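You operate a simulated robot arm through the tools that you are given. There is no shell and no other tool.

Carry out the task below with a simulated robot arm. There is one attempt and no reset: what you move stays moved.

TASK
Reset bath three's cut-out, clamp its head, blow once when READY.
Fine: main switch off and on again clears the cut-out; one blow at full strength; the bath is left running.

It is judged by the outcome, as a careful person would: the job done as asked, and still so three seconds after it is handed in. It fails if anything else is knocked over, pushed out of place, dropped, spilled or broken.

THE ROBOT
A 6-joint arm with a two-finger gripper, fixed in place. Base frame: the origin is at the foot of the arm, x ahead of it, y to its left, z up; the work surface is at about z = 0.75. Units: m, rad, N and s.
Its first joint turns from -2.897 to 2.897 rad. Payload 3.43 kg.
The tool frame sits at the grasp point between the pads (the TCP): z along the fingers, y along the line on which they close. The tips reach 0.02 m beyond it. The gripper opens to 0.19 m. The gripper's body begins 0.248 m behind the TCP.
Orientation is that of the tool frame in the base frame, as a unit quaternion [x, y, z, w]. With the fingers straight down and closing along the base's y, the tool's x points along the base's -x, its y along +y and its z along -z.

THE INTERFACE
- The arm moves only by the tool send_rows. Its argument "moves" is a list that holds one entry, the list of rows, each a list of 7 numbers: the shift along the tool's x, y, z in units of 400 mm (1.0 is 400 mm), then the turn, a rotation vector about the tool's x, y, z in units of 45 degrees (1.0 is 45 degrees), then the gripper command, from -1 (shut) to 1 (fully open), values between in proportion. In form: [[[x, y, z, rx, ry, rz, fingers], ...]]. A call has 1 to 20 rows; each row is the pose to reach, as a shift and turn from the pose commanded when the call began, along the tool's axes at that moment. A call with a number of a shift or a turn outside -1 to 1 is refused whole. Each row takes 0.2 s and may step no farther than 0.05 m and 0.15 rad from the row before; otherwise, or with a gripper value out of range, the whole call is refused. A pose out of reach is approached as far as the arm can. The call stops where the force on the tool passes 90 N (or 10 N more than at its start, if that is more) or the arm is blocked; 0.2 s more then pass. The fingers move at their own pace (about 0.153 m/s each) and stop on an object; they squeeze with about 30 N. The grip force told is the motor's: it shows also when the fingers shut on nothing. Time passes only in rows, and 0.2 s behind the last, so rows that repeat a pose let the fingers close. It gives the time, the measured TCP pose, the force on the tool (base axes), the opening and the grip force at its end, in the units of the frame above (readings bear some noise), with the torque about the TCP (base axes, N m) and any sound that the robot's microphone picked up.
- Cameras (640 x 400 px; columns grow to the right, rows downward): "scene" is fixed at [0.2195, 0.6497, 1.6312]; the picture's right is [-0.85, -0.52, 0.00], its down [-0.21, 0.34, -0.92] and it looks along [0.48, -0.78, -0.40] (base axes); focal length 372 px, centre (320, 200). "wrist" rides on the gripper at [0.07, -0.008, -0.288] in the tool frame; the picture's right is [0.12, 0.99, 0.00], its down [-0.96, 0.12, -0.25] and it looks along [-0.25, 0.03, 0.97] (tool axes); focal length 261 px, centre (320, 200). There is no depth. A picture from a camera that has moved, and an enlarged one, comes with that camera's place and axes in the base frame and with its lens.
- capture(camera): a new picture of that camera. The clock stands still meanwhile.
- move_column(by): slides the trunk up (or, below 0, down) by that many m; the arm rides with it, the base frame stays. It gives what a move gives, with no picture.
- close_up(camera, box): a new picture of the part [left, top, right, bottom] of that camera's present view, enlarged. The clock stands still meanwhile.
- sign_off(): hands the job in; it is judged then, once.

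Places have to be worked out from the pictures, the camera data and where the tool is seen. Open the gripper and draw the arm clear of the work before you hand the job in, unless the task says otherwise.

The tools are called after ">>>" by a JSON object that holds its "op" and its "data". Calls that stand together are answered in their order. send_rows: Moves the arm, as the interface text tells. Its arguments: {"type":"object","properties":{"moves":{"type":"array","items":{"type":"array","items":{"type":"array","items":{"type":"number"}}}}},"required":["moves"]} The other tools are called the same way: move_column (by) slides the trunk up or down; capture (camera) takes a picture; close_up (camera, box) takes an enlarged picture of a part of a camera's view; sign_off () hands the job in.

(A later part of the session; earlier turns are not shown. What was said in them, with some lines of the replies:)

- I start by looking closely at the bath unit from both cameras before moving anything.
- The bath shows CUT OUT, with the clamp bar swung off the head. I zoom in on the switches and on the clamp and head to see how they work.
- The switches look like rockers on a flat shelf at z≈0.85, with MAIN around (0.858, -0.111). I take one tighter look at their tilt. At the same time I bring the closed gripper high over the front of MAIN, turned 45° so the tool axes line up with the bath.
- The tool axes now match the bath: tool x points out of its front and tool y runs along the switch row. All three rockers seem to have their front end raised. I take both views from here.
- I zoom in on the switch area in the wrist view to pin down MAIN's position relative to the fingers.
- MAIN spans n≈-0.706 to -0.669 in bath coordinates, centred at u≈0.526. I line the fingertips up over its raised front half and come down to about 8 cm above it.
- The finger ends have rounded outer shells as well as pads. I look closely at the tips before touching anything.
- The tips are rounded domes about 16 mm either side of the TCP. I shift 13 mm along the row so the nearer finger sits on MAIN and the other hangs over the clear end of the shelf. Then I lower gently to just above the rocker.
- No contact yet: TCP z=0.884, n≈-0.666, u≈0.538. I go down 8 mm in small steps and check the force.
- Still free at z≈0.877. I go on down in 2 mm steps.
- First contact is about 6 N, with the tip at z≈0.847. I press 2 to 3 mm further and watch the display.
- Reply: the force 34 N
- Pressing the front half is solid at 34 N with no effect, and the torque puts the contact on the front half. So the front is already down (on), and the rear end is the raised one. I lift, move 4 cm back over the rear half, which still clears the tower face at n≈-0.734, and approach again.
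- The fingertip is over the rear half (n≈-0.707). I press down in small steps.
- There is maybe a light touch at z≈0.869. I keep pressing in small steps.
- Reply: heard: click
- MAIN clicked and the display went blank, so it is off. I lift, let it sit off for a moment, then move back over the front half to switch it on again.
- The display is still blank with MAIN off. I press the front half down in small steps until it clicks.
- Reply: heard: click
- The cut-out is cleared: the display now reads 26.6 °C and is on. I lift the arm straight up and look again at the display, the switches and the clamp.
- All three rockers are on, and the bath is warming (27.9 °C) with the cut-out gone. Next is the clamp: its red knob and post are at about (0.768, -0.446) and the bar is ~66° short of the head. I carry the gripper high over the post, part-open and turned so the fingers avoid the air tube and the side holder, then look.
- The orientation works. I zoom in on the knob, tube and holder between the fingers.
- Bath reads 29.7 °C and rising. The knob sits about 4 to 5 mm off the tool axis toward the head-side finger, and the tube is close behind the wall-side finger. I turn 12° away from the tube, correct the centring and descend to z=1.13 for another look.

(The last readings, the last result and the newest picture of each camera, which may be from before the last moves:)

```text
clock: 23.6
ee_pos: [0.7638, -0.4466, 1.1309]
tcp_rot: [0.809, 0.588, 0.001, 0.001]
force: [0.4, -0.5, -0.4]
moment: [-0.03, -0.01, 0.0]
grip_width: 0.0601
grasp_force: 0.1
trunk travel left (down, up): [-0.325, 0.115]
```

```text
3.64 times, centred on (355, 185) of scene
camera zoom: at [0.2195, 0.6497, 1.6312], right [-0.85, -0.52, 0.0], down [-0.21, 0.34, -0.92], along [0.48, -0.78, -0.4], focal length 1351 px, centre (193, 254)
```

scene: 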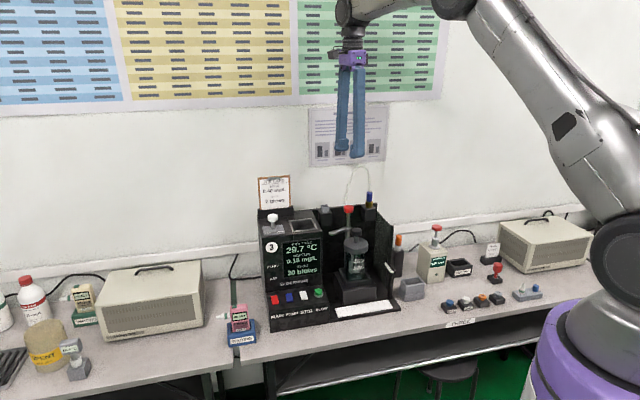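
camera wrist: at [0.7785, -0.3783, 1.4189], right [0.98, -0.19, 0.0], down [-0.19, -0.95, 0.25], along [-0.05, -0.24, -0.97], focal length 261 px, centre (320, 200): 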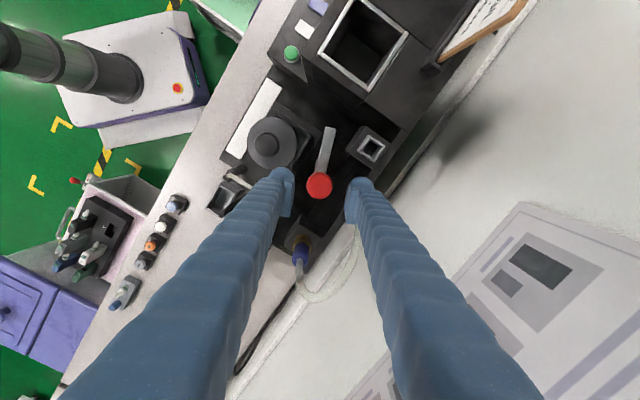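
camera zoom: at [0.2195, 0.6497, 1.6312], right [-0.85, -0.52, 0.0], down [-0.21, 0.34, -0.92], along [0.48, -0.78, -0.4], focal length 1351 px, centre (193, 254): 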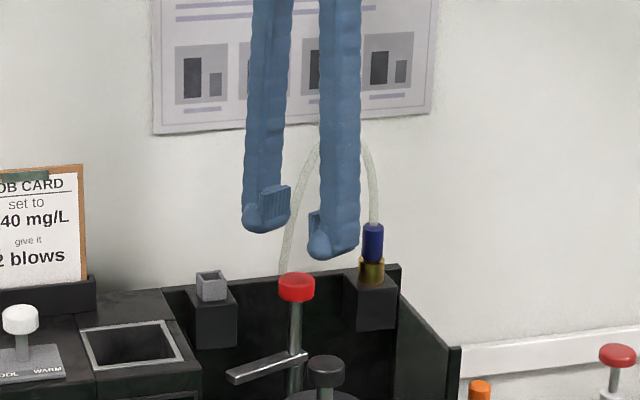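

The knob looks well centred between the fingers. I zoom the wrist view to check tube clearance.

>>> {"op": "close_up", "data": {"camera": "wrist", "box": [260, 120, 400, 310]}}

>>> {"op": "close_up", "data": {"camera": "wrist", "box": [270, 150, 390, 240]}}

```text
2.11 times, centred on (330, 215) of wrist
camera zoom: at [0.7785, -0.3783, 1.4189], right [0.98, -0.19, 0.0], down [-0.19, -0.95, 0.25], along [-0.05, -0.24, -0.97], focal length 549 px, centre (299, 168)
```

zoom: 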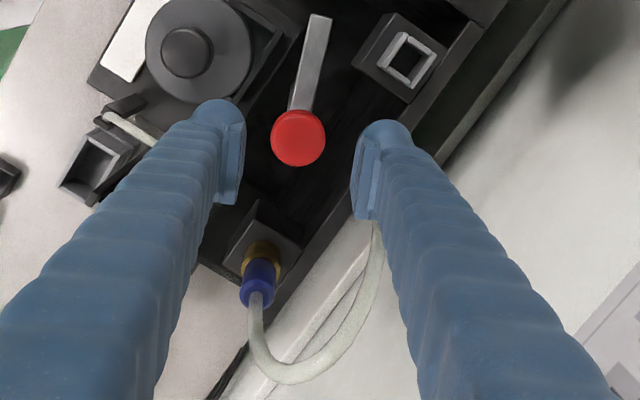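

```text
4.44 times, centred on (330, 195) of wrist
camera zoom: at [0.7785, -0.3783, 1.4189], right [0.98, -0.19, 0.0], down [-0.19, -0.95, 0.25], along [-0.05, -0.24, -0.97], focal length 1158 px, centre (276, 222)
```

zoom: 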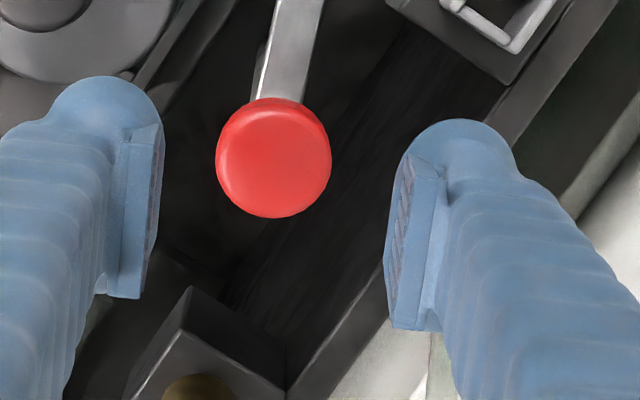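

The knob is centred within ~1 mm and the tube is about 3 cm to the side of the wall-side finger. I lower to TCP z≈1.074, tips just over the wall's top edge, and close on the knob.

>>> {"op": "send_rows", "data": {"moves": [[[0, 0, 0.04, 0, 0, 0, -0.368], [0, 0, 0.08, 0, 0, 0, -0.368], [0, 0, 0.115, 0, 0, 0, -0.368], [0, 0, 0.14, 0, 0, 0, -0.368]]]}}

>>> {"op": "close_up", "data": {"camera": "scene", "box": [310, 170, 400, 240]}}

>>> {"op": "close_up", "data": {"camera": "wrist", "box": [260, 120, 400, 310]}}

>>> {"op": "close_up", "data": {"camera": "scene", "box": [255, 235, 335, 315]}}

```text
clock: 24.6
ee_pos: [0.7633, -0.4482, 1.0745]
tcp_rot: [0.809, 0.587, 0.0, 0.0]
force: [-0.1, -0.7, -0.5]
moment: [-0.02, 0.02, -0.02]
grip_width: 0.0599
grasp_force: 0.1
trunk travel left (down, up): [-0.325, 0.115]
```

```text
5.71 times, centred on (355, 205) of scene
camera zoom: at [0.2195, 0.6497, 1.6312], right [-0.85, -0.52, 0.0], down [-0.21, 0.34, -0.92], along [0.48, -0.78, -0.4], focal length 2123 px, centre (120, 171)
```

zoom: 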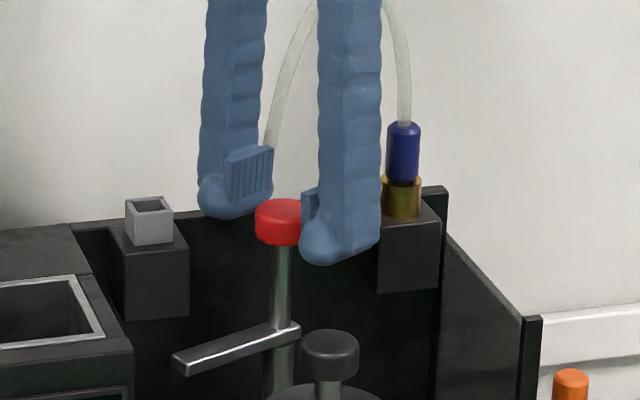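

```text
2.11 times, centred on (330, 215) of wrist
camera zoom: at [0.7779, -0.3798, 1.3619], right [0.98, -0.19, 0.0], down [-0.19, -0.95, 0.25], along [-0.05, -0.24, -0.97], focal length 549 px, centre (299, 168)
```

zoom: 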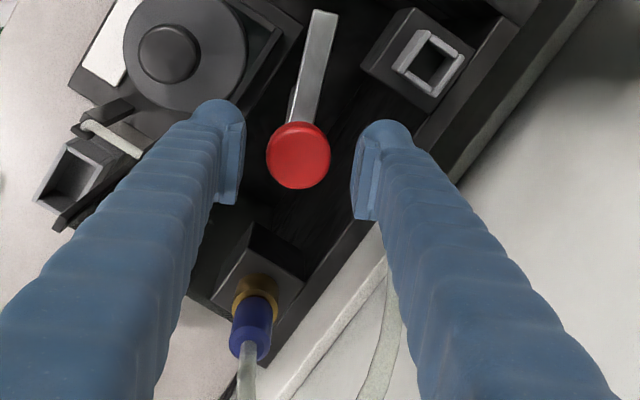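

```text
5.00 times, centred on (295, 275) of scene
camera zoom: at [0.2195, 0.6497, 1.6312], right [-0.85, -0.52, 0.0], down [-0.21, 0.34, -0.92], along [0.48, -0.78, -0.4], focal length 1858 px, centre (445, -175)
```

zoom: 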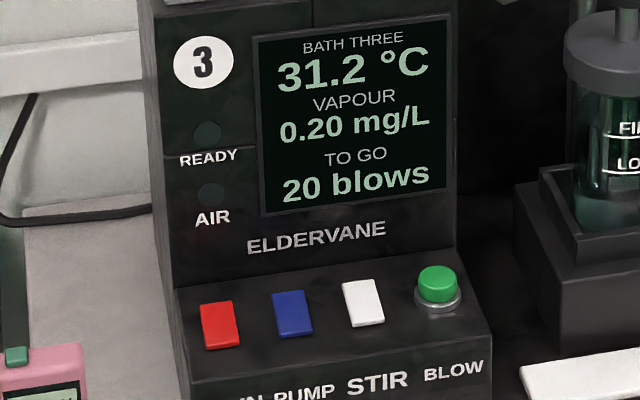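

Everything is clear and the temperature is 31.2 °C. I close the fingers on the red knob.

>>> {"op": "send_rows", "data": {"moves": [[[0, 0, 0, 0, 0, 0, -0.6], [0, 0, 0, 0, 0, 0, -1], [0, 0, 0, 0, 0, 0, -1]]]}}

```text
clock: 25.4
ee_pos: [0.7624, -0.4481, 1.0734]
tcp_rot: [0.809, 0.588, -0.001, -0.001]
force: [-3.3, 0.6, -2.8]
moment: [-0.06, 0.05, 0.01]
grip_width: 0.033
grasp_force: 45.1
trunk travel left (down, up): [-0.325, 0.115]
```

The knob is gripped (33 mm wide). I twist a first 16° toward the head and check the torque and whether the bar follows.

>>> {"op": "send_rows", "data": {"moves": [[[0, 0, 0, 0, 0, -0.09, -1], [0, 0, 0, 0, 0, -0.18, -1], [0, 0, 0, 0, 0, -0.27, -1], [0, 0, 0, 0, 0, -0.36, -1]]]}}

>>> {"op": "close_up", "data": {"camera": "wrist", "box": [260, 120, 400, 310]}}

>>> {"op": "close_up", "data": {"camera": "scene", "box": [310, 170, 400, 240]}}

```text
clock: 26.4
ee_pos: [0.7635, -0.4481, 1.0742]
tcp_rot: [0.718, 0.696, -0.001, 0.001]
force: [1.0, -8.5, 2.3]
moment: [-0.1, 0.01, 0.02]
grip_width: 0.033
grasp_force: 44.5
trunk travel left (down, up): [-0.325, 0.115]
```

```text
2.11 times, centred on (330, 215) of wrist
camera zoom: at [0.7577, -0.3783, 1.362], right [1.0, 0.09, 0.0], down [0.09, -0.96, 0.25], along [0.02, -0.25, -0.97], focal length 549 px, centre (299, 168)
```

zoom: 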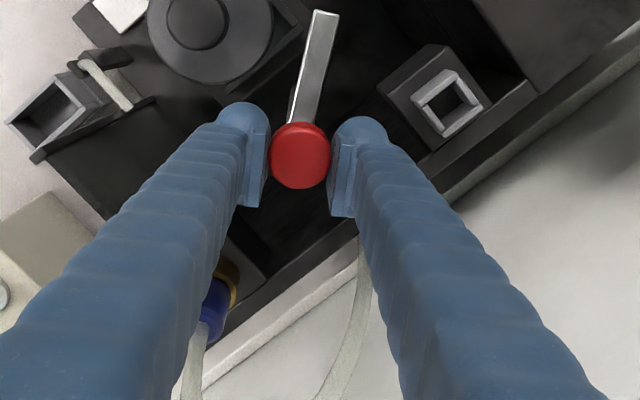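

```text
5.71 times, centred on (355, 205) of scene
camera zoom: at [0.2195, 0.6497, 1.6312], right [-0.85, -0.52, 0.0], down [-0.21, 0.34, -0.92], along [0.48, -0.78, -0.4], focal length 2123 px, centre (120, 171)
```

zoom: 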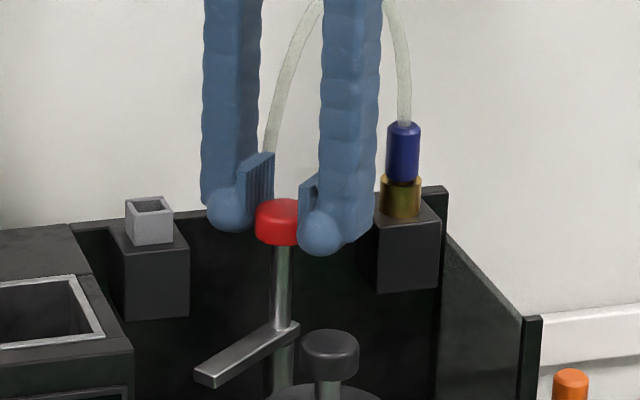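

The bar turns with the knob at almost no torque. I continue the swing toward the head.

>>> {"op": "send_rows", "data": {"moves": [[[0, 0, 0, 0, 0, -0.1, -1], [0, 0, 0, 0, 0, -0.2, -1], [0, 0, 0, 0, 0, -0.3, -1], [0, 0, 0, 0, 0, -0.4, -1], [0, 0, 0, 0, 0, -0.5, -1], [0, 0, 0, 0, 0, -0.6, -1]]]}}

>>> {"op": "close_up", "data": {"camera": "wrist", "box": [260, 120, 400, 310]}}

>>> {"op": "close_up", "data": {"camera": "scene", "box": [310, 170, 400, 240]}}

```text
clock: 27.8
ee_pos: [0.7645, -0.4475, 1.074]
tcp_rot: [0.536, 0.844, -0.001, 0.0]
force: [9.9, -13.8, 14.6]
moment: [-0.06, -0.12, 0.0]
grip_width: 0.0334
grasp_force: 45.1
trunk travel left (down, up): [-0.325, 0.115]
```

```text
2.11 times, centred on (330, 215) of wrist
camera zoom: at [0.7272, -0.3886, 1.362], right [0.85, 0.53, 0.0], down [0.51, -0.82, 0.25], along [0.13, -0.21, -0.97], focal length 549 px, centre (299, 168)
```

zoom: 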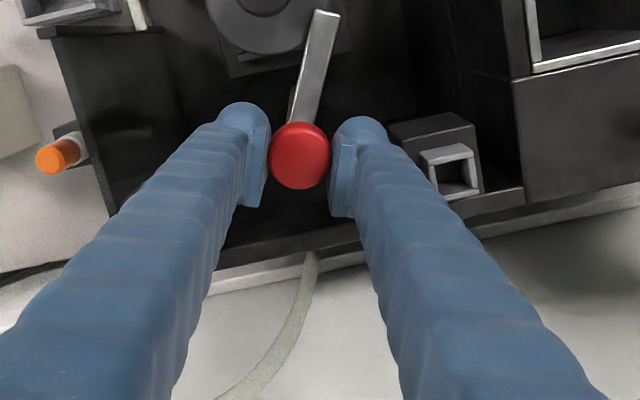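

```text
5.71 times, centred on (355, 205) of scene
camera zoom: at [0.2195, 0.6497, 1.6312], right [-0.85, -0.52, 0.0], down [-0.21, 0.34, -0.92], along [0.48, -0.78, -0.4], focal length 2123 px, centre (120, 171)
```

zoom: 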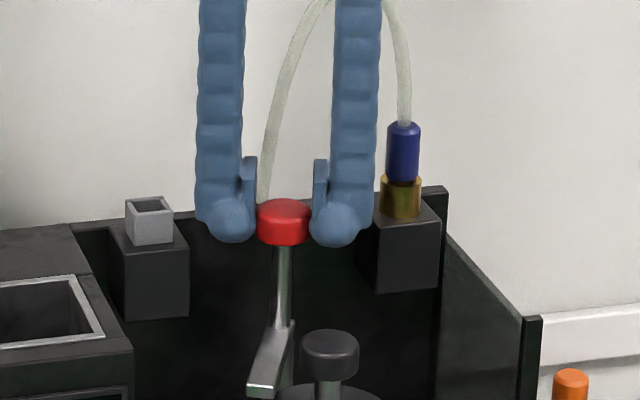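

The bar follows rigidly and is now ~21° from pointing straight at the head. I ease off the side load by a millimetre and finish the swing.

>>> {"op": "send_rows", "data": {"moves": [[[-0.003, 0, -0.0025, 0, 0, -0.08, -1], [-0.003, 0, -0.0025, 0, 0, -0.16, -1], [-0.003, 0, -0.0025, 0, 0, -0.24, -1]]]}}

>>> {"op": "close_up", "data": {"camera": "wrist", "box": [260, 80, 400, 270]}}

>>> {"op": "close_up", "data": {"camera": "scene", "box": [310, 190, 400, 260]}}

```text
clock: 28.6
ee_pos: [0.7639, -0.4479, 1.0747]
tcp_rot: [0.454, 0.891, 0.001, -0.001]
force: [12.6, -5.1, 7.5]
moment: [0.16, -0.06, 0.01]
grip_width: 0.033
grasp_force: 45.1
trunk travel left (down, up): [-0.325, 0.115]
```

```text
2.11 times, centred on (330, 175) of wrist
camera zoom: at [0.7175, -0.3969, 1.3621], right [0.73, 0.68, 0.0], down [0.66, -0.71, 0.25], along [0.17, -0.18, -0.97], focal length 549 px, centre (299, 253)
```

zoom: 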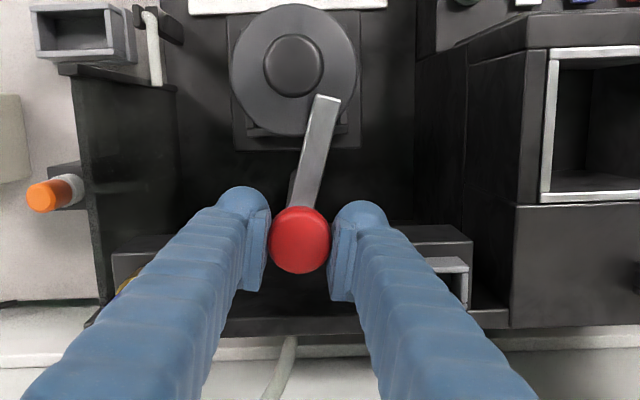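

```text
5.71 times, centred on (355, 225) of scene
camera zoom: at [0.2195, 0.6497, 1.6312], right [-0.85, -0.52, 0.0], down [-0.21, 0.34, -0.92], along [0.48, -0.78, -0.4], focal length 2123 px, centre (120, 57)
```

zoom: 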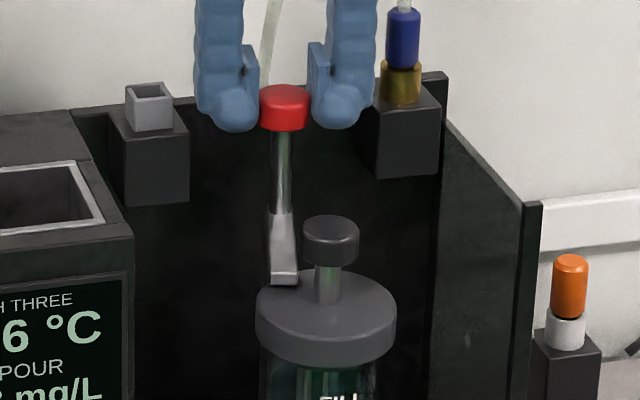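

The bar is now over the rim of the head's cap. I turn the remaining ~13° so it points at the centre.

>>> {"op": "send_rows", "data": {"moves": [[[0.001, 0, -0.001, 0, 0, -0.1, -1], [0.001, 0, -0.001, 0, 0, -0.2, -1], [0.001, 0, -0.001, 0, 0, -0.29, -1], [0.001, 0, -0.001, 0, 0, -0.29, -1]]]}}

>>> {"op": "close_up", "data": {"camera": "wrist", "box": [260, 80, 400, 270]}}

>>> {"op": "close_up", "data": {"camera": "scene", "box": [310, 190, 400, 260]}}

>>> {"op": "close_up", "data": {"camera": "scene", "box": [255, 235, 335, 315]}}

```text
clock: 29.6
ee_pos: [0.7657, -0.4464, 1.0741]
tcp_rot: [0.348, 0.937, 0.001, 0.0]
force: [21.3, -1.1, -0.1]
moment: [-0.22, -0.54, -0.02]
grip_width: 0.0329
grasp_force: 45.1
trunk travel left (down, up): [-0.325, 0.115]
```

```text
2.11 times, centred on (330, 175) of wrist
camera zoom: at [0.7075, -0.4086, 1.3622], right [0.56, 0.83, 0.0], down [0.8, -0.54, 0.25], along [0.2, -0.14, -0.97], focal length 549 px, centre (299, 253)
```

zoom: 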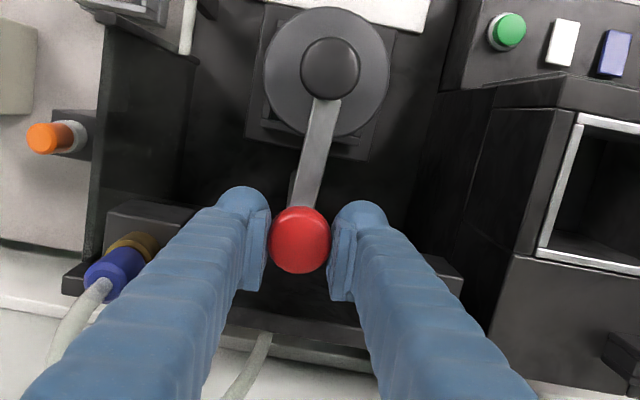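

```text
5.71 times, centred on (355, 225) of scene
camera zoom: at [0.2195, 0.6497, 1.6312], right [-0.85, -0.52, 0.0], down [-0.21, 0.34, -0.92], along [0.48, -0.78, -0.4], focal length 2123 px, centre (120, 57)
```

zoom: 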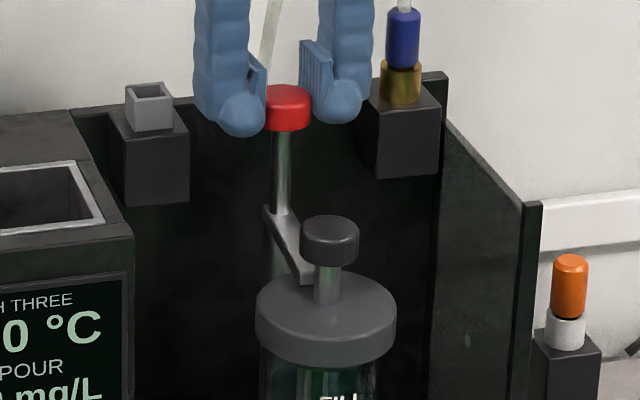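

```text
5.00 times, centred on (295, 275) of scene
camera zoom: at [0.2195, 0.6497, 1.6312], right [-0.85, -0.52, 0.0], down [-0.21, 0.34, -0.92], along [0.48, -0.78, -0.4], focal length 1858 px, centre (445, -175)
```

zoom: 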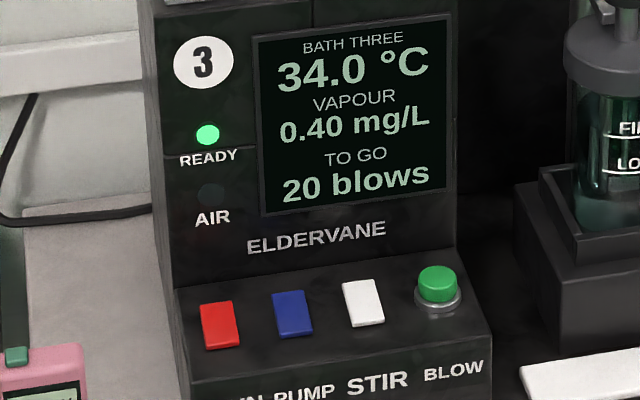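

READY is lit: 34.0 °C, 0.40 mg/L. The bar points straight at the head's stem. I check closely whether it sits down on the cap.

>>> {"op": "close_up", "data": {"camera": "scene", "box": [335, 215, 385, 255]}}

>>> {"op": "close_up", "data": {"camera": "wrist", "box": [300, 80, 380, 180]}}

```text
10.00 times, centred on (360, 235) of scene
camera zoom: at [0.2195, 0.6497, 1.6312], right [-0.85, -0.52, 0.0], down [-0.21, 0.34, -0.92], along [0.48, -0.78, -0.4], focal length 3715 px, centre (-80, -150)
```

zoom: 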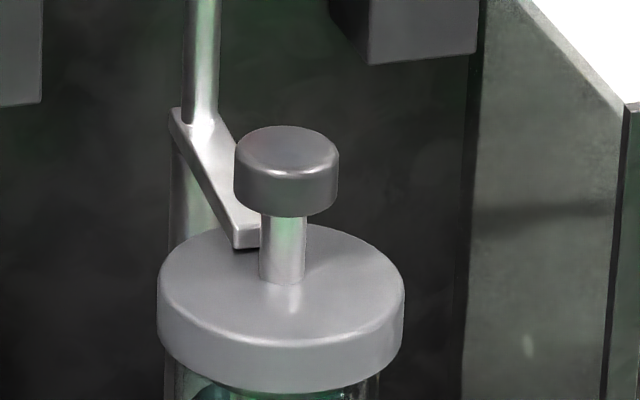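

```text
4.00 times, centred on (340, 130) of wrist
camera zoom: at [0.7075, -0.4086, 1.3622], right [0.56, 0.83, 0.0], down [0.8, -0.54, 0.25], along [0.2, -0.14, -0.97], focal length 1043 px, centre (240, 480)
```

zoom: 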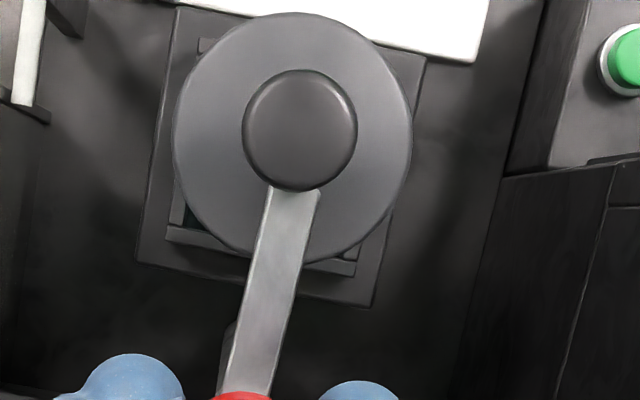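

The bar lies flat over the cap, ending right by the stem, about 3 to 4° short of dead centre. I turn those last few degrees and then apply a small downward nudge on the knob to learn whether the clamp also seats vertically.

>>> {"op": "send_rows", "data": {"moves": [[[0, 0, 0, 0, 0, -0.05, -1], [0, 0, 0, 0, 0, -0.09, -1], [0, 0, 0, 0, 0, -0.09, -1]]]}}

>>> {"op": "send_rows", "data": {"moves": [[[0, 0, 0.0025, 0, 0, 0, -1], [0, 0, 0.005, 0, 0, 0, -1], [0, 0, 0.0075, 0, 0, 0, -1]]]}}

>>> {"op": "close_up", "data": {"camera": "scene", "box": [335, 215, 385, 255]}}

```text
clock: 30.4
ee_pos: [0.764, -0.4474, 1.0751]
tcp_rot: [0.316, 0.949, -0.001, -0.001]
force: [20.4, 2.0, -2.9]
moment: [0.11, -0.1, -0.23]
grip_width: 0.033
grasp_force: 44.9
trunk travel left (down, up): [-0.325, 0.115]
```

```text
clock: 31.2
ee_pos: [0.766, -0.446, 1.0734]
tcp_rot: [0.317, 0.948, -0.001, 0.001]
force: [18.1, 7.0, 23.0]
moment: [0.76, 0.67, -0.02]
grip_width: 0.0329
grasp_force: 45.0
trunk travel left (down, up): [-0.325, 0.115]
```

```text
10.00 times, centred on (360, 235) of scene
camera zoom: at [0.2195, 0.6497, 1.6312], right [-0.85, -0.52, 0.0], down [-0.21, 0.34, -0.92], along [0.48, -0.78, -0.4], focal length 3715 px, centre (-80, -150)
```

zoom: 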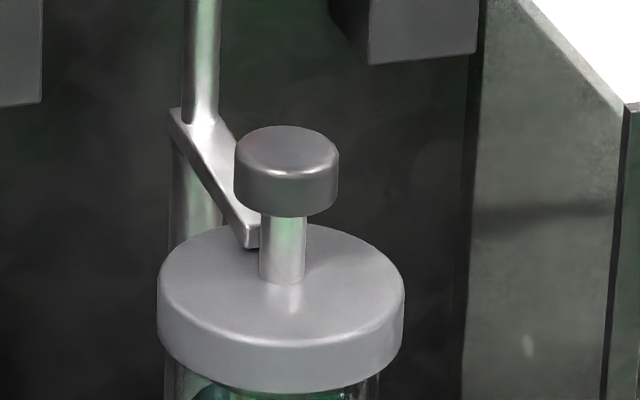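

It is vertically solid and now shows a resisting torque at the end of the swing, so the bar is home. I release by only a few millimetres, because the holder is close beside one finger, and lift straight up.

>>> {"op": "send_rows", "data": {"moves": [[[0, 0, -0.0075, 0, 0, 0, -1], [0, 0, -0.0075, 0, 0, 0, -0.56], [0, 0, -0.0075, 0, 0, 0, -0.56], [0, 0, -0.0075, 0, 0, 0, -0.56]]]}}

>>> {"op": "close_up", "data": {"camera": "wrist", "box": [260, 80, 400, 270]}}

```text
clock: 32.2
ee_pos: [0.7624, -0.4472, 1.0744]
tcp_rot: [0.317, 0.949, 0.0, 0.0]
force: [-0.3, 0.1, 0.1]
moment: [0.0, 0.0, 0.0]
grip_width: 0.0415
grasp_force: 0.0
trunk travel left (down, up): [-0.325, 0.115]
```

```text
2.11 times, centred on (330, 175) of wrist
camera zoom: at [0.703, -0.4134, 1.3623], right [0.5, 0.87, 0.0], down [0.84, -0.49, 0.25], along [0.21, -0.12, -0.97], focal length 549 px, centre (299, 253)
```

zoom: 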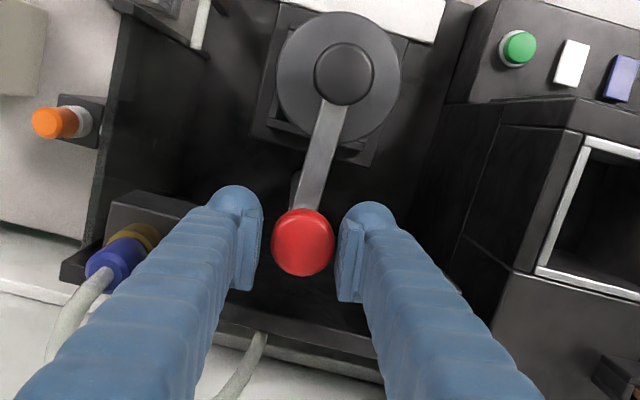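

Released cleanly with no residual force, and the bar stays over the cap. I lift straight up clear of the knob and holder.

>>> {"op": "send_rows", "data": {"moves": [[[0, 0, -0.025, 0, 0, 0, -0.56], [0, 0, -0.06, 0, 0, 0, -0.56], [0, 0, -0.12, 0, 0, 0, -0.56], [0, 0, -0.22, 0, 0, 0, -0.56], [0, 0, -0.33, 0, 0, 0, -0.8], [0, 0, -0.44, 0, 0, 0, -1], [0, 0, -0.5, 0, 0, 0, -1]]]}}

>>> {"op": "close_up", "data": {"camera": "scene", "box": [240, 170, 420, 340]}}

>>> {"op": "close_up", "data": {"camera": "scene", "box": [335, 190, 395, 255]}}

>>> {"op": "capture", "data": {"camera": "wrist"}}

```text
clock: 33.8
ee_pos: [0.7632, -0.4495, 1.276]
tcp_rot: [0.316, 0.949, 0.001, -0.001]
force: [0.2, -0.1, -0.5]
moment: [0.0, 0.03, 0.02]
grip_width: 0.0
grasp_force: 30.0
trunk travel left (down, up): [-0.325, 0.115]
```

```text
2.35 times, centred on (330, 255) of scene
camera zoom: at [0.2195, 0.6497, 1.6312], right [-0.85, -0.52, 0.0], down [-0.21, 0.34, -0.92], along [0.48, -0.78, -0.4], focal length 874 px, centre (296, 71)
```

zoom: 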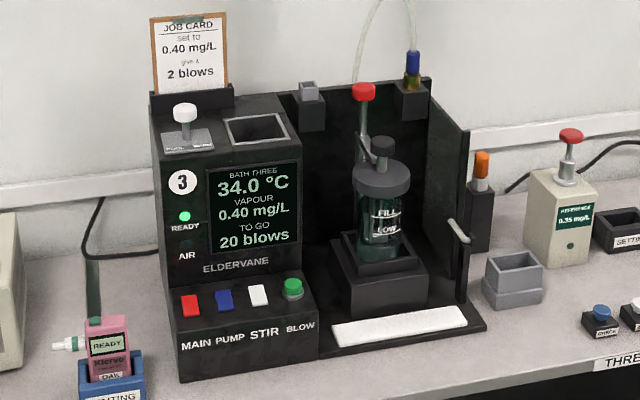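

```text
6.15 times, centred on (365, 222) of scene
camera zoom: at [0.2195, 0.6497, 1.6312], right [-0.85, -0.52, 0.0], down [-0.21, 0.34, -0.92], along [0.48, -0.78, -0.4], focal length 2286 px, centre (43, 62)
```

zoom: 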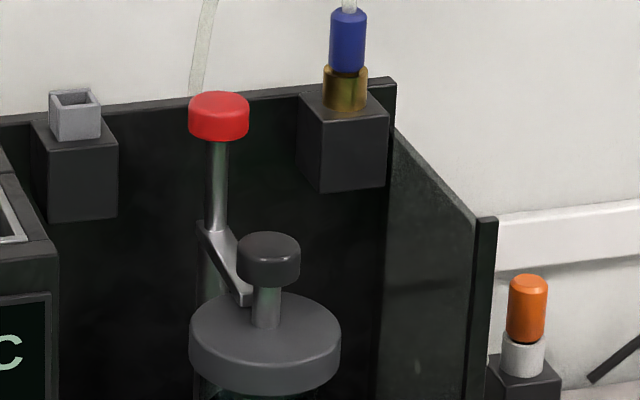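

```text
taken
camera wrist: at [0.7023, -0.4148, 1.5636], right [0.5, 0.87, 0.0], down [0.84, -0.49, 0.25], along [0.21, -0.12, -0.97], focal length 261 px, centre (320, 200)
```

wrist: 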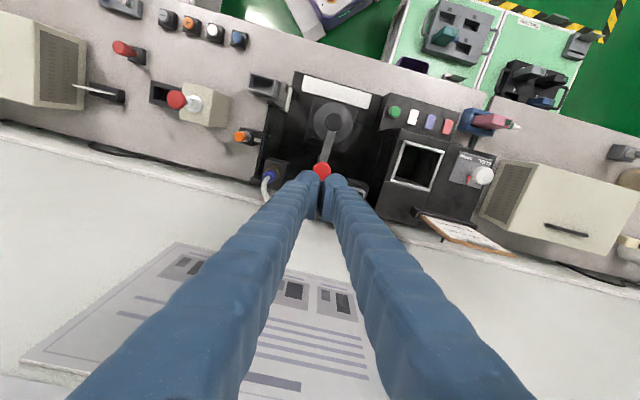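

READY is lit at 34.0 °C and the bar lies over the cap, with nothing else disturbed. I move over to BLOW, square up to the bath, and come down to well above the button.

>>> {"op": "send_rows", "data": {"moves": [[[0.06, 0.07, 0, 0, 0, 0.03, -1], [0.121, 0.141, 0, 0, 0, 0.06, -1], [0.181, 0.2115, 0, 0, 0, 0.09, -1], [0.241, 0.282, 0, 0, 0, 0.12, -1], [0.302, 0.3525, 0, 0, 0, 0.15, -1], [0.362, 0.423, 0, 0, 0, 0.18, -1], [0.362, 0.423, 0.1, 0, 0, 0.18, -1], [0.362, 0.423, 0.2, 0, 0, 0.18, -1], [0.362, 0.423, 0.3, 0, 0, 0.18, -1], [0.362, 0.423, 0.4, 0, 0, 0.18, -1], [0.362, 0.423, 0.5, 0, 0, 0.18, -1], [0.362, 0.423, 0.6, 0, 0, 0.18, -1], [0.362, 0.423, 0.7, 0, 0, 0.18, -1], [0.362, 0.423, 0.78, 0, 0, 0.18, -1], [0.362, 0.423, 0.78, 0, 0, 0.18, -1]]]}}

>>> {"op": "close_up", "data": {"camera": "scene", "box": [250, 200, 400, 330]}}

>>> {"op": "close_up", "data": {"camera": "wrist", "box": [230, 110, 410, 240]}}

```text
clock: 37.0
ee_pos: [0.7505, -0.227, 0.9634]
tcp_rot: [0.383, 0.924, 0.0, 0.0]
force: [0.2, 0.0, 0.5]
moment: [0.04, -0.01, -0.02]
grip_width: 0.0
grasp_force: 30.4
trunk travel left (down, up): [-0.325, 0.115]
```

```text
3.08 times, centred on (325, 265) of scene
camera zoom: at [0.2195, 0.6497, 1.6312], right [-0.85, -0.52, 0.0], down [-0.21, 0.34, -0.92], along [0.48, -0.78, -0.4], focal length 1143 px, centre (305, 0)
```

zoom: 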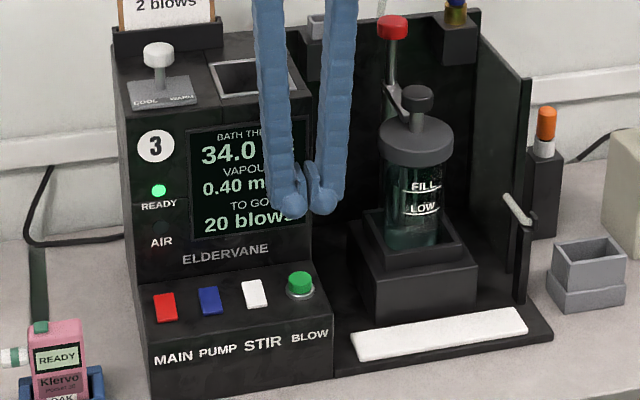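

```text
3.08 times, centred on (320, 175) of wrist
camera zoom: at [0.6953, -0.1831, 1.2513], right [0.62, 0.79, 0.0], down [0.76, -0.6, 0.25], along [0.19, -0.15, -0.97], focal length 802 px, centre (320, 277)
```

zoom: 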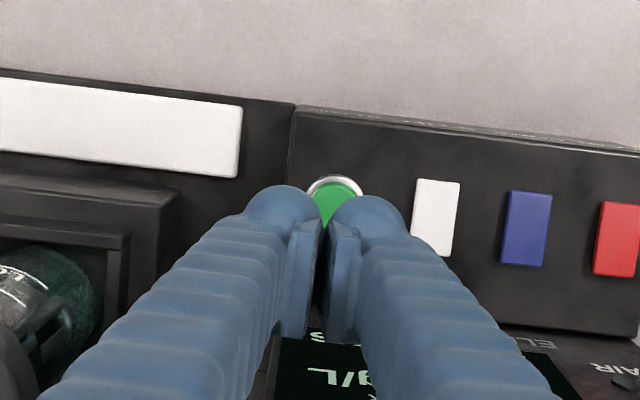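

READY still lit, and the inner finger is lined up on BLOW (n≈-0.69). I come down to just above the button without touching it.

>>> {"op": "send_rows", "data": {"moves": [[[0, 0, 0.06, 0, 0, 0, -1], [0, 0, 0.12, 0, 0, 0, -1], [0, 0, 0.17, 0, 0, 0, -1], [0, 0, 0.195, 0, 0, 0, -1], [0, 0, 0.195, 0, 0, 0, -1]]]}}

>>> {"op": "close_up", "data": {"camera": "scene", "box": [255, 230, 345, 310]}}

>>> {"op": "close_up", "data": {"camera": "scene", "box": [295, 265, 345, 305]}}

```text
clock: 38.2
ee_pos: [0.7492, -0.2261, 0.8841]
tcp_rot: [0.382, 0.924, 0.001, 0.0]
force: [-0.5, 0.0, 0.3]
moment: [-0.01, 0.02, -0.01]
grip_width: 0.0
grasp_force: 30.7
trunk travel left (down, up): [-0.325, 0.115]
```

```text
5.00 times, centred on (300, 270) of scene
camera zoom: at [0.2195, 0.6497, 1.6312], right [-0.85, -0.52, 0.0], down [-0.21, 0.34, -0.92], along [0.48, -0.78, -0.4], focal length 1858 px, centre (420, -150)
```

zoom: 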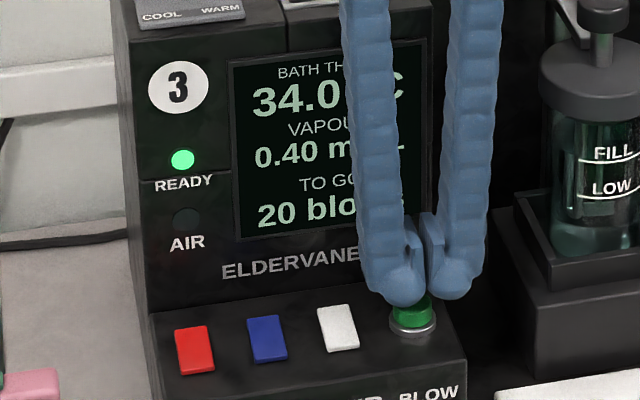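

```text
10.00 times, centred on (320, 285) of scene
camera zoom: at [0.2195, 0.6497, 1.6312], right [-0.85, -0.52, 0.0], down [-0.21, 0.34, -0.92], along [0.48, -0.78, -0.4], focal length 3715 px, centre (320, -650)
```

zoom: 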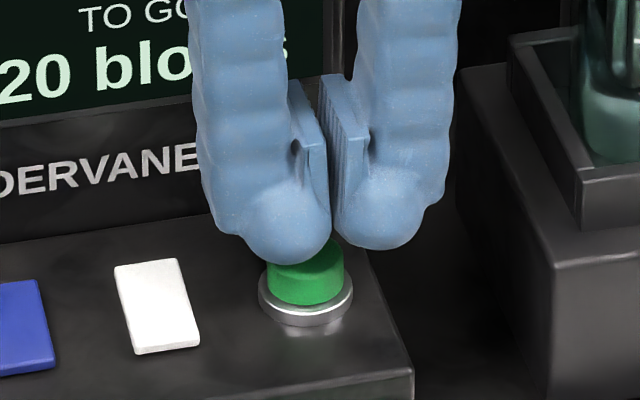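

READY is lit (34.0 °C, 0.40 mg/L) and the head is clamped. I now press BLOW in one smooth stroke and hold it, then read the display.

>>> {"op": "send_rows", "data": {"moves": [[[0, 0, 0.018, 0, 0, 0, -1], [0, 0, 0.034, 0, 0, 0, -1], [0, 0, 0.034, 0, 0, 0, -1]]]}}

>>> {"op": "close_up", "data": {"camera": "scene", "box": [255, 230, 345, 310]}}

```text
clock: 39.0
ee_pos: [0.7501, -0.2257, 0.8727]
tcp_rot: [0.383, 0.924, 0.0, 0.0]
force: [0.9, 0.8, 3.1]
moment: [0.07, -0.07, -0.03]
grip_width: 0.0
grasp_force: 29.5
trunk travel left (down, up): [-0.325, 0.115]
heard: click
```

```text
5.00 times, centred on (300, 270) of scene
camera zoom: at [0.2195, 0.6497, 1.6312], right [-0.85, -0.52, 0.0], down [-0.21, 0.34, -0.92], along [0.48, -0.78, -0.4], focal length 1858 px, centre (420, -150)
```

zoom: 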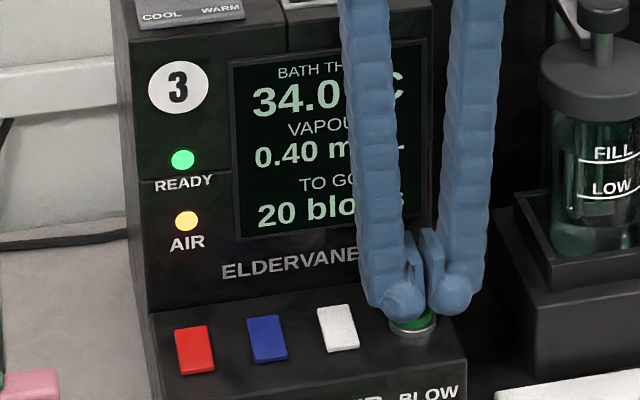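

Click: the AIR lamp came on and the blow is under way. I keep the button held and watch.

>>> {"op": "send_rows", "data": {"moves": [[[0, 0, 0.002, 0, 0, 0, -1], [0, 0, 0.002, 0, 0, 0, -1], [0, 0, 0.002, 0, 0, 0, -1], [0, 0, 0.002, 0, 0, 0, -1]]]}}

>>> {"op": "close_up", "data": {"camera": "scene", "box": [255, 230, 345, 310]}}

```text
clock: 40.0
ee_pos: [0.7494, -0.2259, 0.8711]
tcp_rot: [0.382, 0.924, 0.0, 0.0]
force: [3.6, -0.4, 7.2]
moment: [0.07, -0.12, -0.02]
grip_width: 0.0
grasp_force: 30.2
trunk travel left (down, up): [-0.325, 0.115]
```

```text
5.00 times, centred on (300, 270) of scene
camera zoom: at [0.2195, 0.6497, 1.6312], right [-0.85, -0.52, 0.0], down [-0.21, 0.34, -0.92], along [0.48, -0.78, -0.4], focal length 1858 px, centre (420, -150)
```

zoom: 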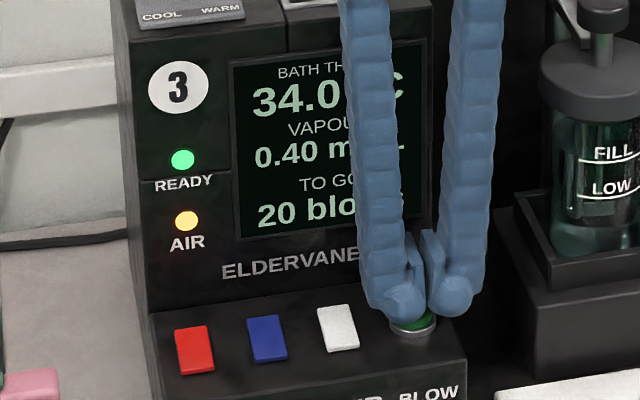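

AIR is still on and the counter is unchanged. I keep holding.

>>> {"op": "send_rows", "data": {"moves": [[[0, 0, 0, 0, 0, 0, -1], [0, 0, 0, 0, 0, 0, -1], [0, 0, 0, 0, 0, 0, -1], [0, 0, 0, 0, 0, 0, -1]]]}}

>>> {"op": "close_up", "data": {"camera": "scene", "box": [255, 230, 345, 310]}}

```text
clock: 41.0
ee_pos: [0.7494, -0.2255, 0.8711]
tcp_rot: [0.383, 0.924, 0.0, 0.0]
force: [2.2, -0.3, 7.4]
moment: [0.07, -0.08, -0.01]
grip_width: 0.0
grasp_force: 29.3
trunk travel left (down, up): [-0.325, 0.115]
```

```text
5.00 times, centred on (300, 270) of scene
camera zoom: at [0.2195, 0.6497, 1.6312], right [-0.85, -0.52, 0.0], down [-0.21, 0.34, -0.92], along [0.48, -0.78, -0.4], focal length 1858 px, centre (420, -150)
```

zoom: 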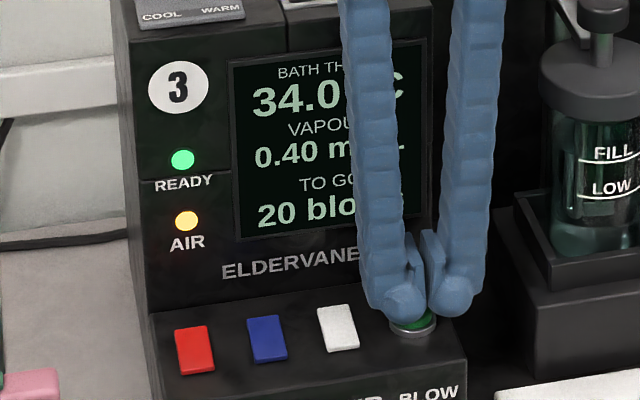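

Still blowing at 34.0 °C and 0.40 mg/L, 2 s in. I hold further, checking each second.

>>> {"op": "send_rows", "data": {"moves": [[[0, 0, 0, 0, 0, 0, -1], [0, 0, 0, 0, 0, 0, -1], [0, 0, 0, 0, 0, 0, -1], [0, 0, 0, 0, 0, 0, -1]]]}}

>>> {"op": "close_up", "data": {"camera": "scene", "box": [255, 230, 345, 310]}}

```text
clock: 42.0
ee_pos: [0.7501, -0.2249, 0.8708]
tcp_rot: [0.383, 0.924, 0.0, 0.0]
force: [2.0, -0.4, 7.6]
moment: [0.06, -0.05, -0.01]
grip_width: 0.0
grasp_force: 29.9
trunk travel left (down, up): [-0.325, 0.115]
```

```text
5.00 times, centred on (300, 270) of scene
camera zoom: at [0.2195, 0.6497, 1.6312], right [-0.85, -0.52, 0.0], down [-0.21, 0.34, -0.92], along [0.48, -0.78, -0.4], focal length 1858 px, centre (420, -150)
```

zoom: 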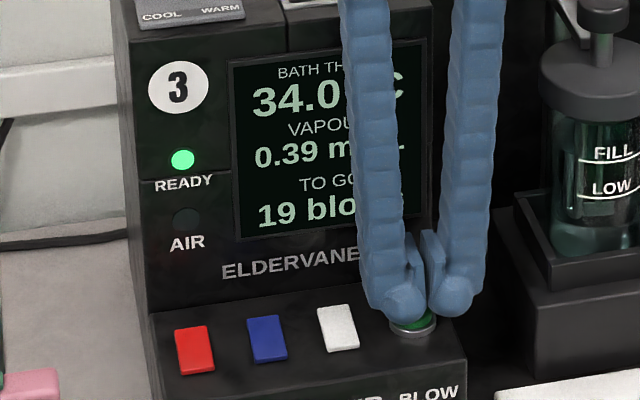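

The blow is complete: AIR is off, the counter reads 19, and READY is still lit. I release straight up and draw the arm clear.

>>> {"op": "send_rows", "data": {"moves": [[[0, 0, -0.06, 0, 0, 0, -1], [0, 0, -0.17, 0, 0, 0, -1], [0.02, 0, -0.29, 0, 0, 0, -1], [0.04, 0, -0.41, 0, 0, 0, -1], [0.06, 0, -0.53, 0, 0, 0, -1], [0.08, 0, -0.65, 0, 0, 0, -1], [0.1, 0, -0.77, 0, 0, 0, -1], [0.12, 0, -0.89, 0, 0, 0, -1], [0.14, 0, -1.0, 0, 0, 0, -1]]]}}

>>> {"op": "close_up", "data": {"camera": "scene", "box": [240, 170, 420, 340]}}

>>> {"op": "capture", "data": {"camera": "scene"}}

```text
clock: 44.0
ee_pos: [0.7079, -0.1837, 1.2716]
tcp_rot: [0.382, 0.924, 0.001, 0.0]
force: [0.5, -0.4, 0.4]
moment: [-0.02, -0.08, -0.01]
grip_width: 0.0
grasp_force: 30.2
trunk travel left (down, up): [-0.325, 0.115]
```

```text
2.35 times, centred on (330, 255) of scene
camera zoom: at [0.2195, 0.6497, 1.6312], right [-0.85, -0.52, 0.0], down [-0.21, 0.34, -0.92], along [0.48, -0.78, -0.4], focal length 874 px, centre (296, 71)
```

zoom: 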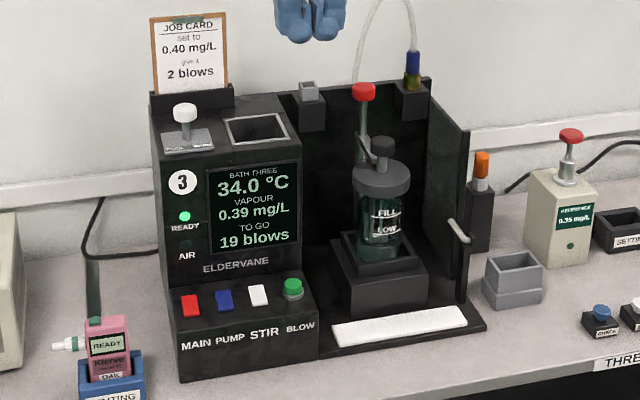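

```text
taken
```

scene: 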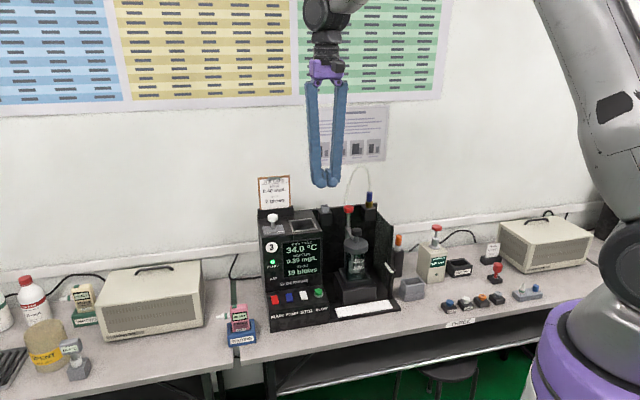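

The bath is running at 34.0 °C with READY lit, the head clamped, and exactly one blow taken. The job card's 2 blows isn't what was asked, so I leave it at one. I back the arm off, open the gripper, and check that the state holds.

>>> {"op": "send_rows", "data": {"moves": [[[0.1, 0, -0.02, 0, 0, 0, -1], [0.2, 0, -0.04, 0, 0, 0, -1], [0.3, 0, -0.06, 0, 0, 0, -0.5], [0.4, 0, -0.08, 0, 0, 0, 0], [0.45, 0, -0.1, 0, 0, 0, 0.6], [0.45, 0, -0.1, 0, 0, 0, 1], [0.45, 0, -0.1, 0, 0, 0, 1], [0.45, 0, -0.1, 0, 0, 0, 1], [0.45, 0, -0.1, 0, 0, 0, 1], [0.45, 0, -0.1, 0, 0, 0, 1], [0.45, 0, -0.1, 0, 0, 0, 1], [0.45, 0, -0.1, 0, 0, 0, 1]]]}}

>>> {"op": "close_up", "data": {"camera": "scene", "box": [240, 170, 420, 340]}}

>>> {"op": "close_up", "data": {"camera": "scene", "box": [335, 190, 395, 255]}}

>>> {"op": "capture", "data": {"camera": "scene"}}

```text
clock: 46.6
ee_pos: [0.583, -0.0562, 1.3114]
tcp_rot: [0.383, 0.924, 0.0, -0.001]
force: [0.3, 0.5, 0.9]
moment: [0.02, -0.01, -0.01]
grip_width: 0.1898
grasp_force: 0.1
trunk travel left (down, up): [-0.325, 0.115]
```

```text
2.35 times, centred on (330, 255) of scene
camera zoom: at [0.2195, 0.6497, 1.6312], right [-0.85, -0.52, 0.0], down [-0.21, 0.34, -0.92], along [0.48, -0.78, -0.4], focal length 874 px, centre (296, 71)
```

zoom: 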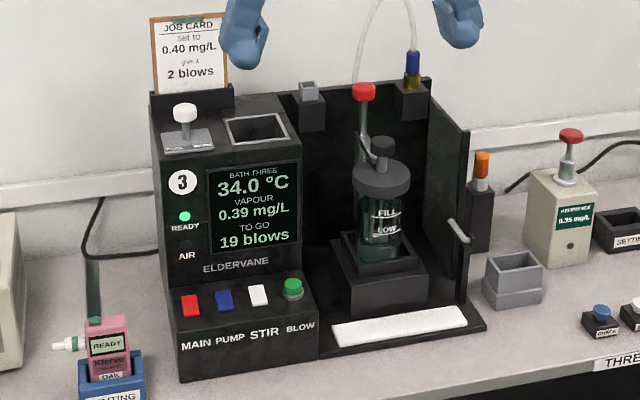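

```text
6.15 times, centred on (365, 222) of scene
camera zoom: at [0.2195, 0.6497, 1.6312], right [-0.85, -0.52, 0.0], down [-0.21, 0.34, -0.92], along [0.48, -0.78, -0.4], focal length 2286 px, centre (43, 62)
```

zoom: 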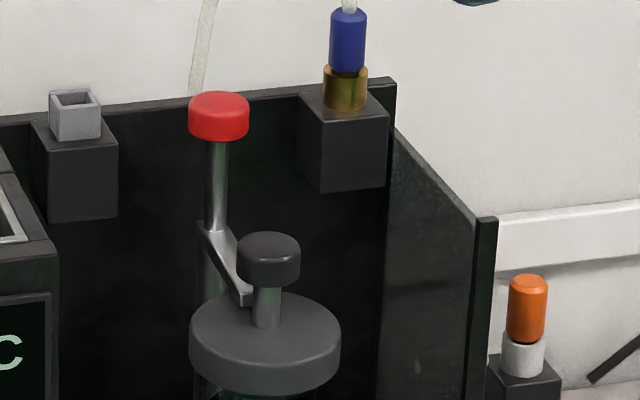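

```text
taken
```

scene: 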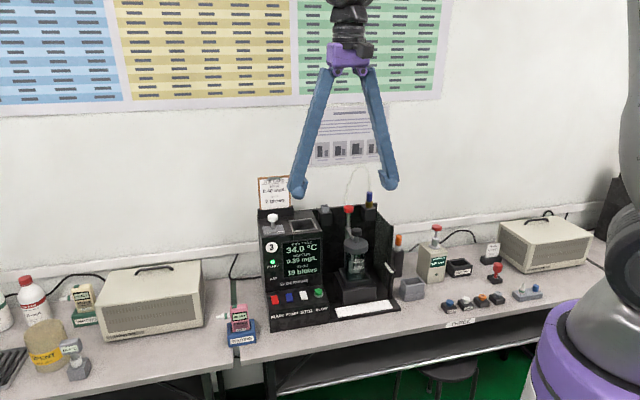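

The final pictures show the bath running at 34.0 °C with READY lit, the bar over the cap, one blow used (20 down to 19), and everything else where it was. The gripper is open and clear, so I hand the job in.

>>> {"op": "sign_off", "data": {}}

```text
The job is handed in.
```

Bath three's cut-out is reset, its head is clamped, and it has been given one blow at READY. The bath is still running.

- **Cut-out:** I switched MAIN off and on again. CUT OUT cleared, and the bath warmed from 26.6 °C to 34.0 °C.
- **Clamp:** I swung the clamp bar round until it lay over the head's cap. It did not move down when I pressed on it, so it looks fully seated.
- **Blow:** I pressed BLOW once with READY lit, at 34.0 °C and 0.40 mg/L. I held it for about 3 s until the AIR lamp went out, and the counter went from 20 to 19. The vapour reading afterwards was 0.39 mg/L.
- **Left as:** READY was lit at 34.0 °C, and MAIN, PUMP and STIR were all on. Nothing else was moved. The arm is clear with its gripper open.

The job card on the bath says 2 blows. I gave one, as you asked.
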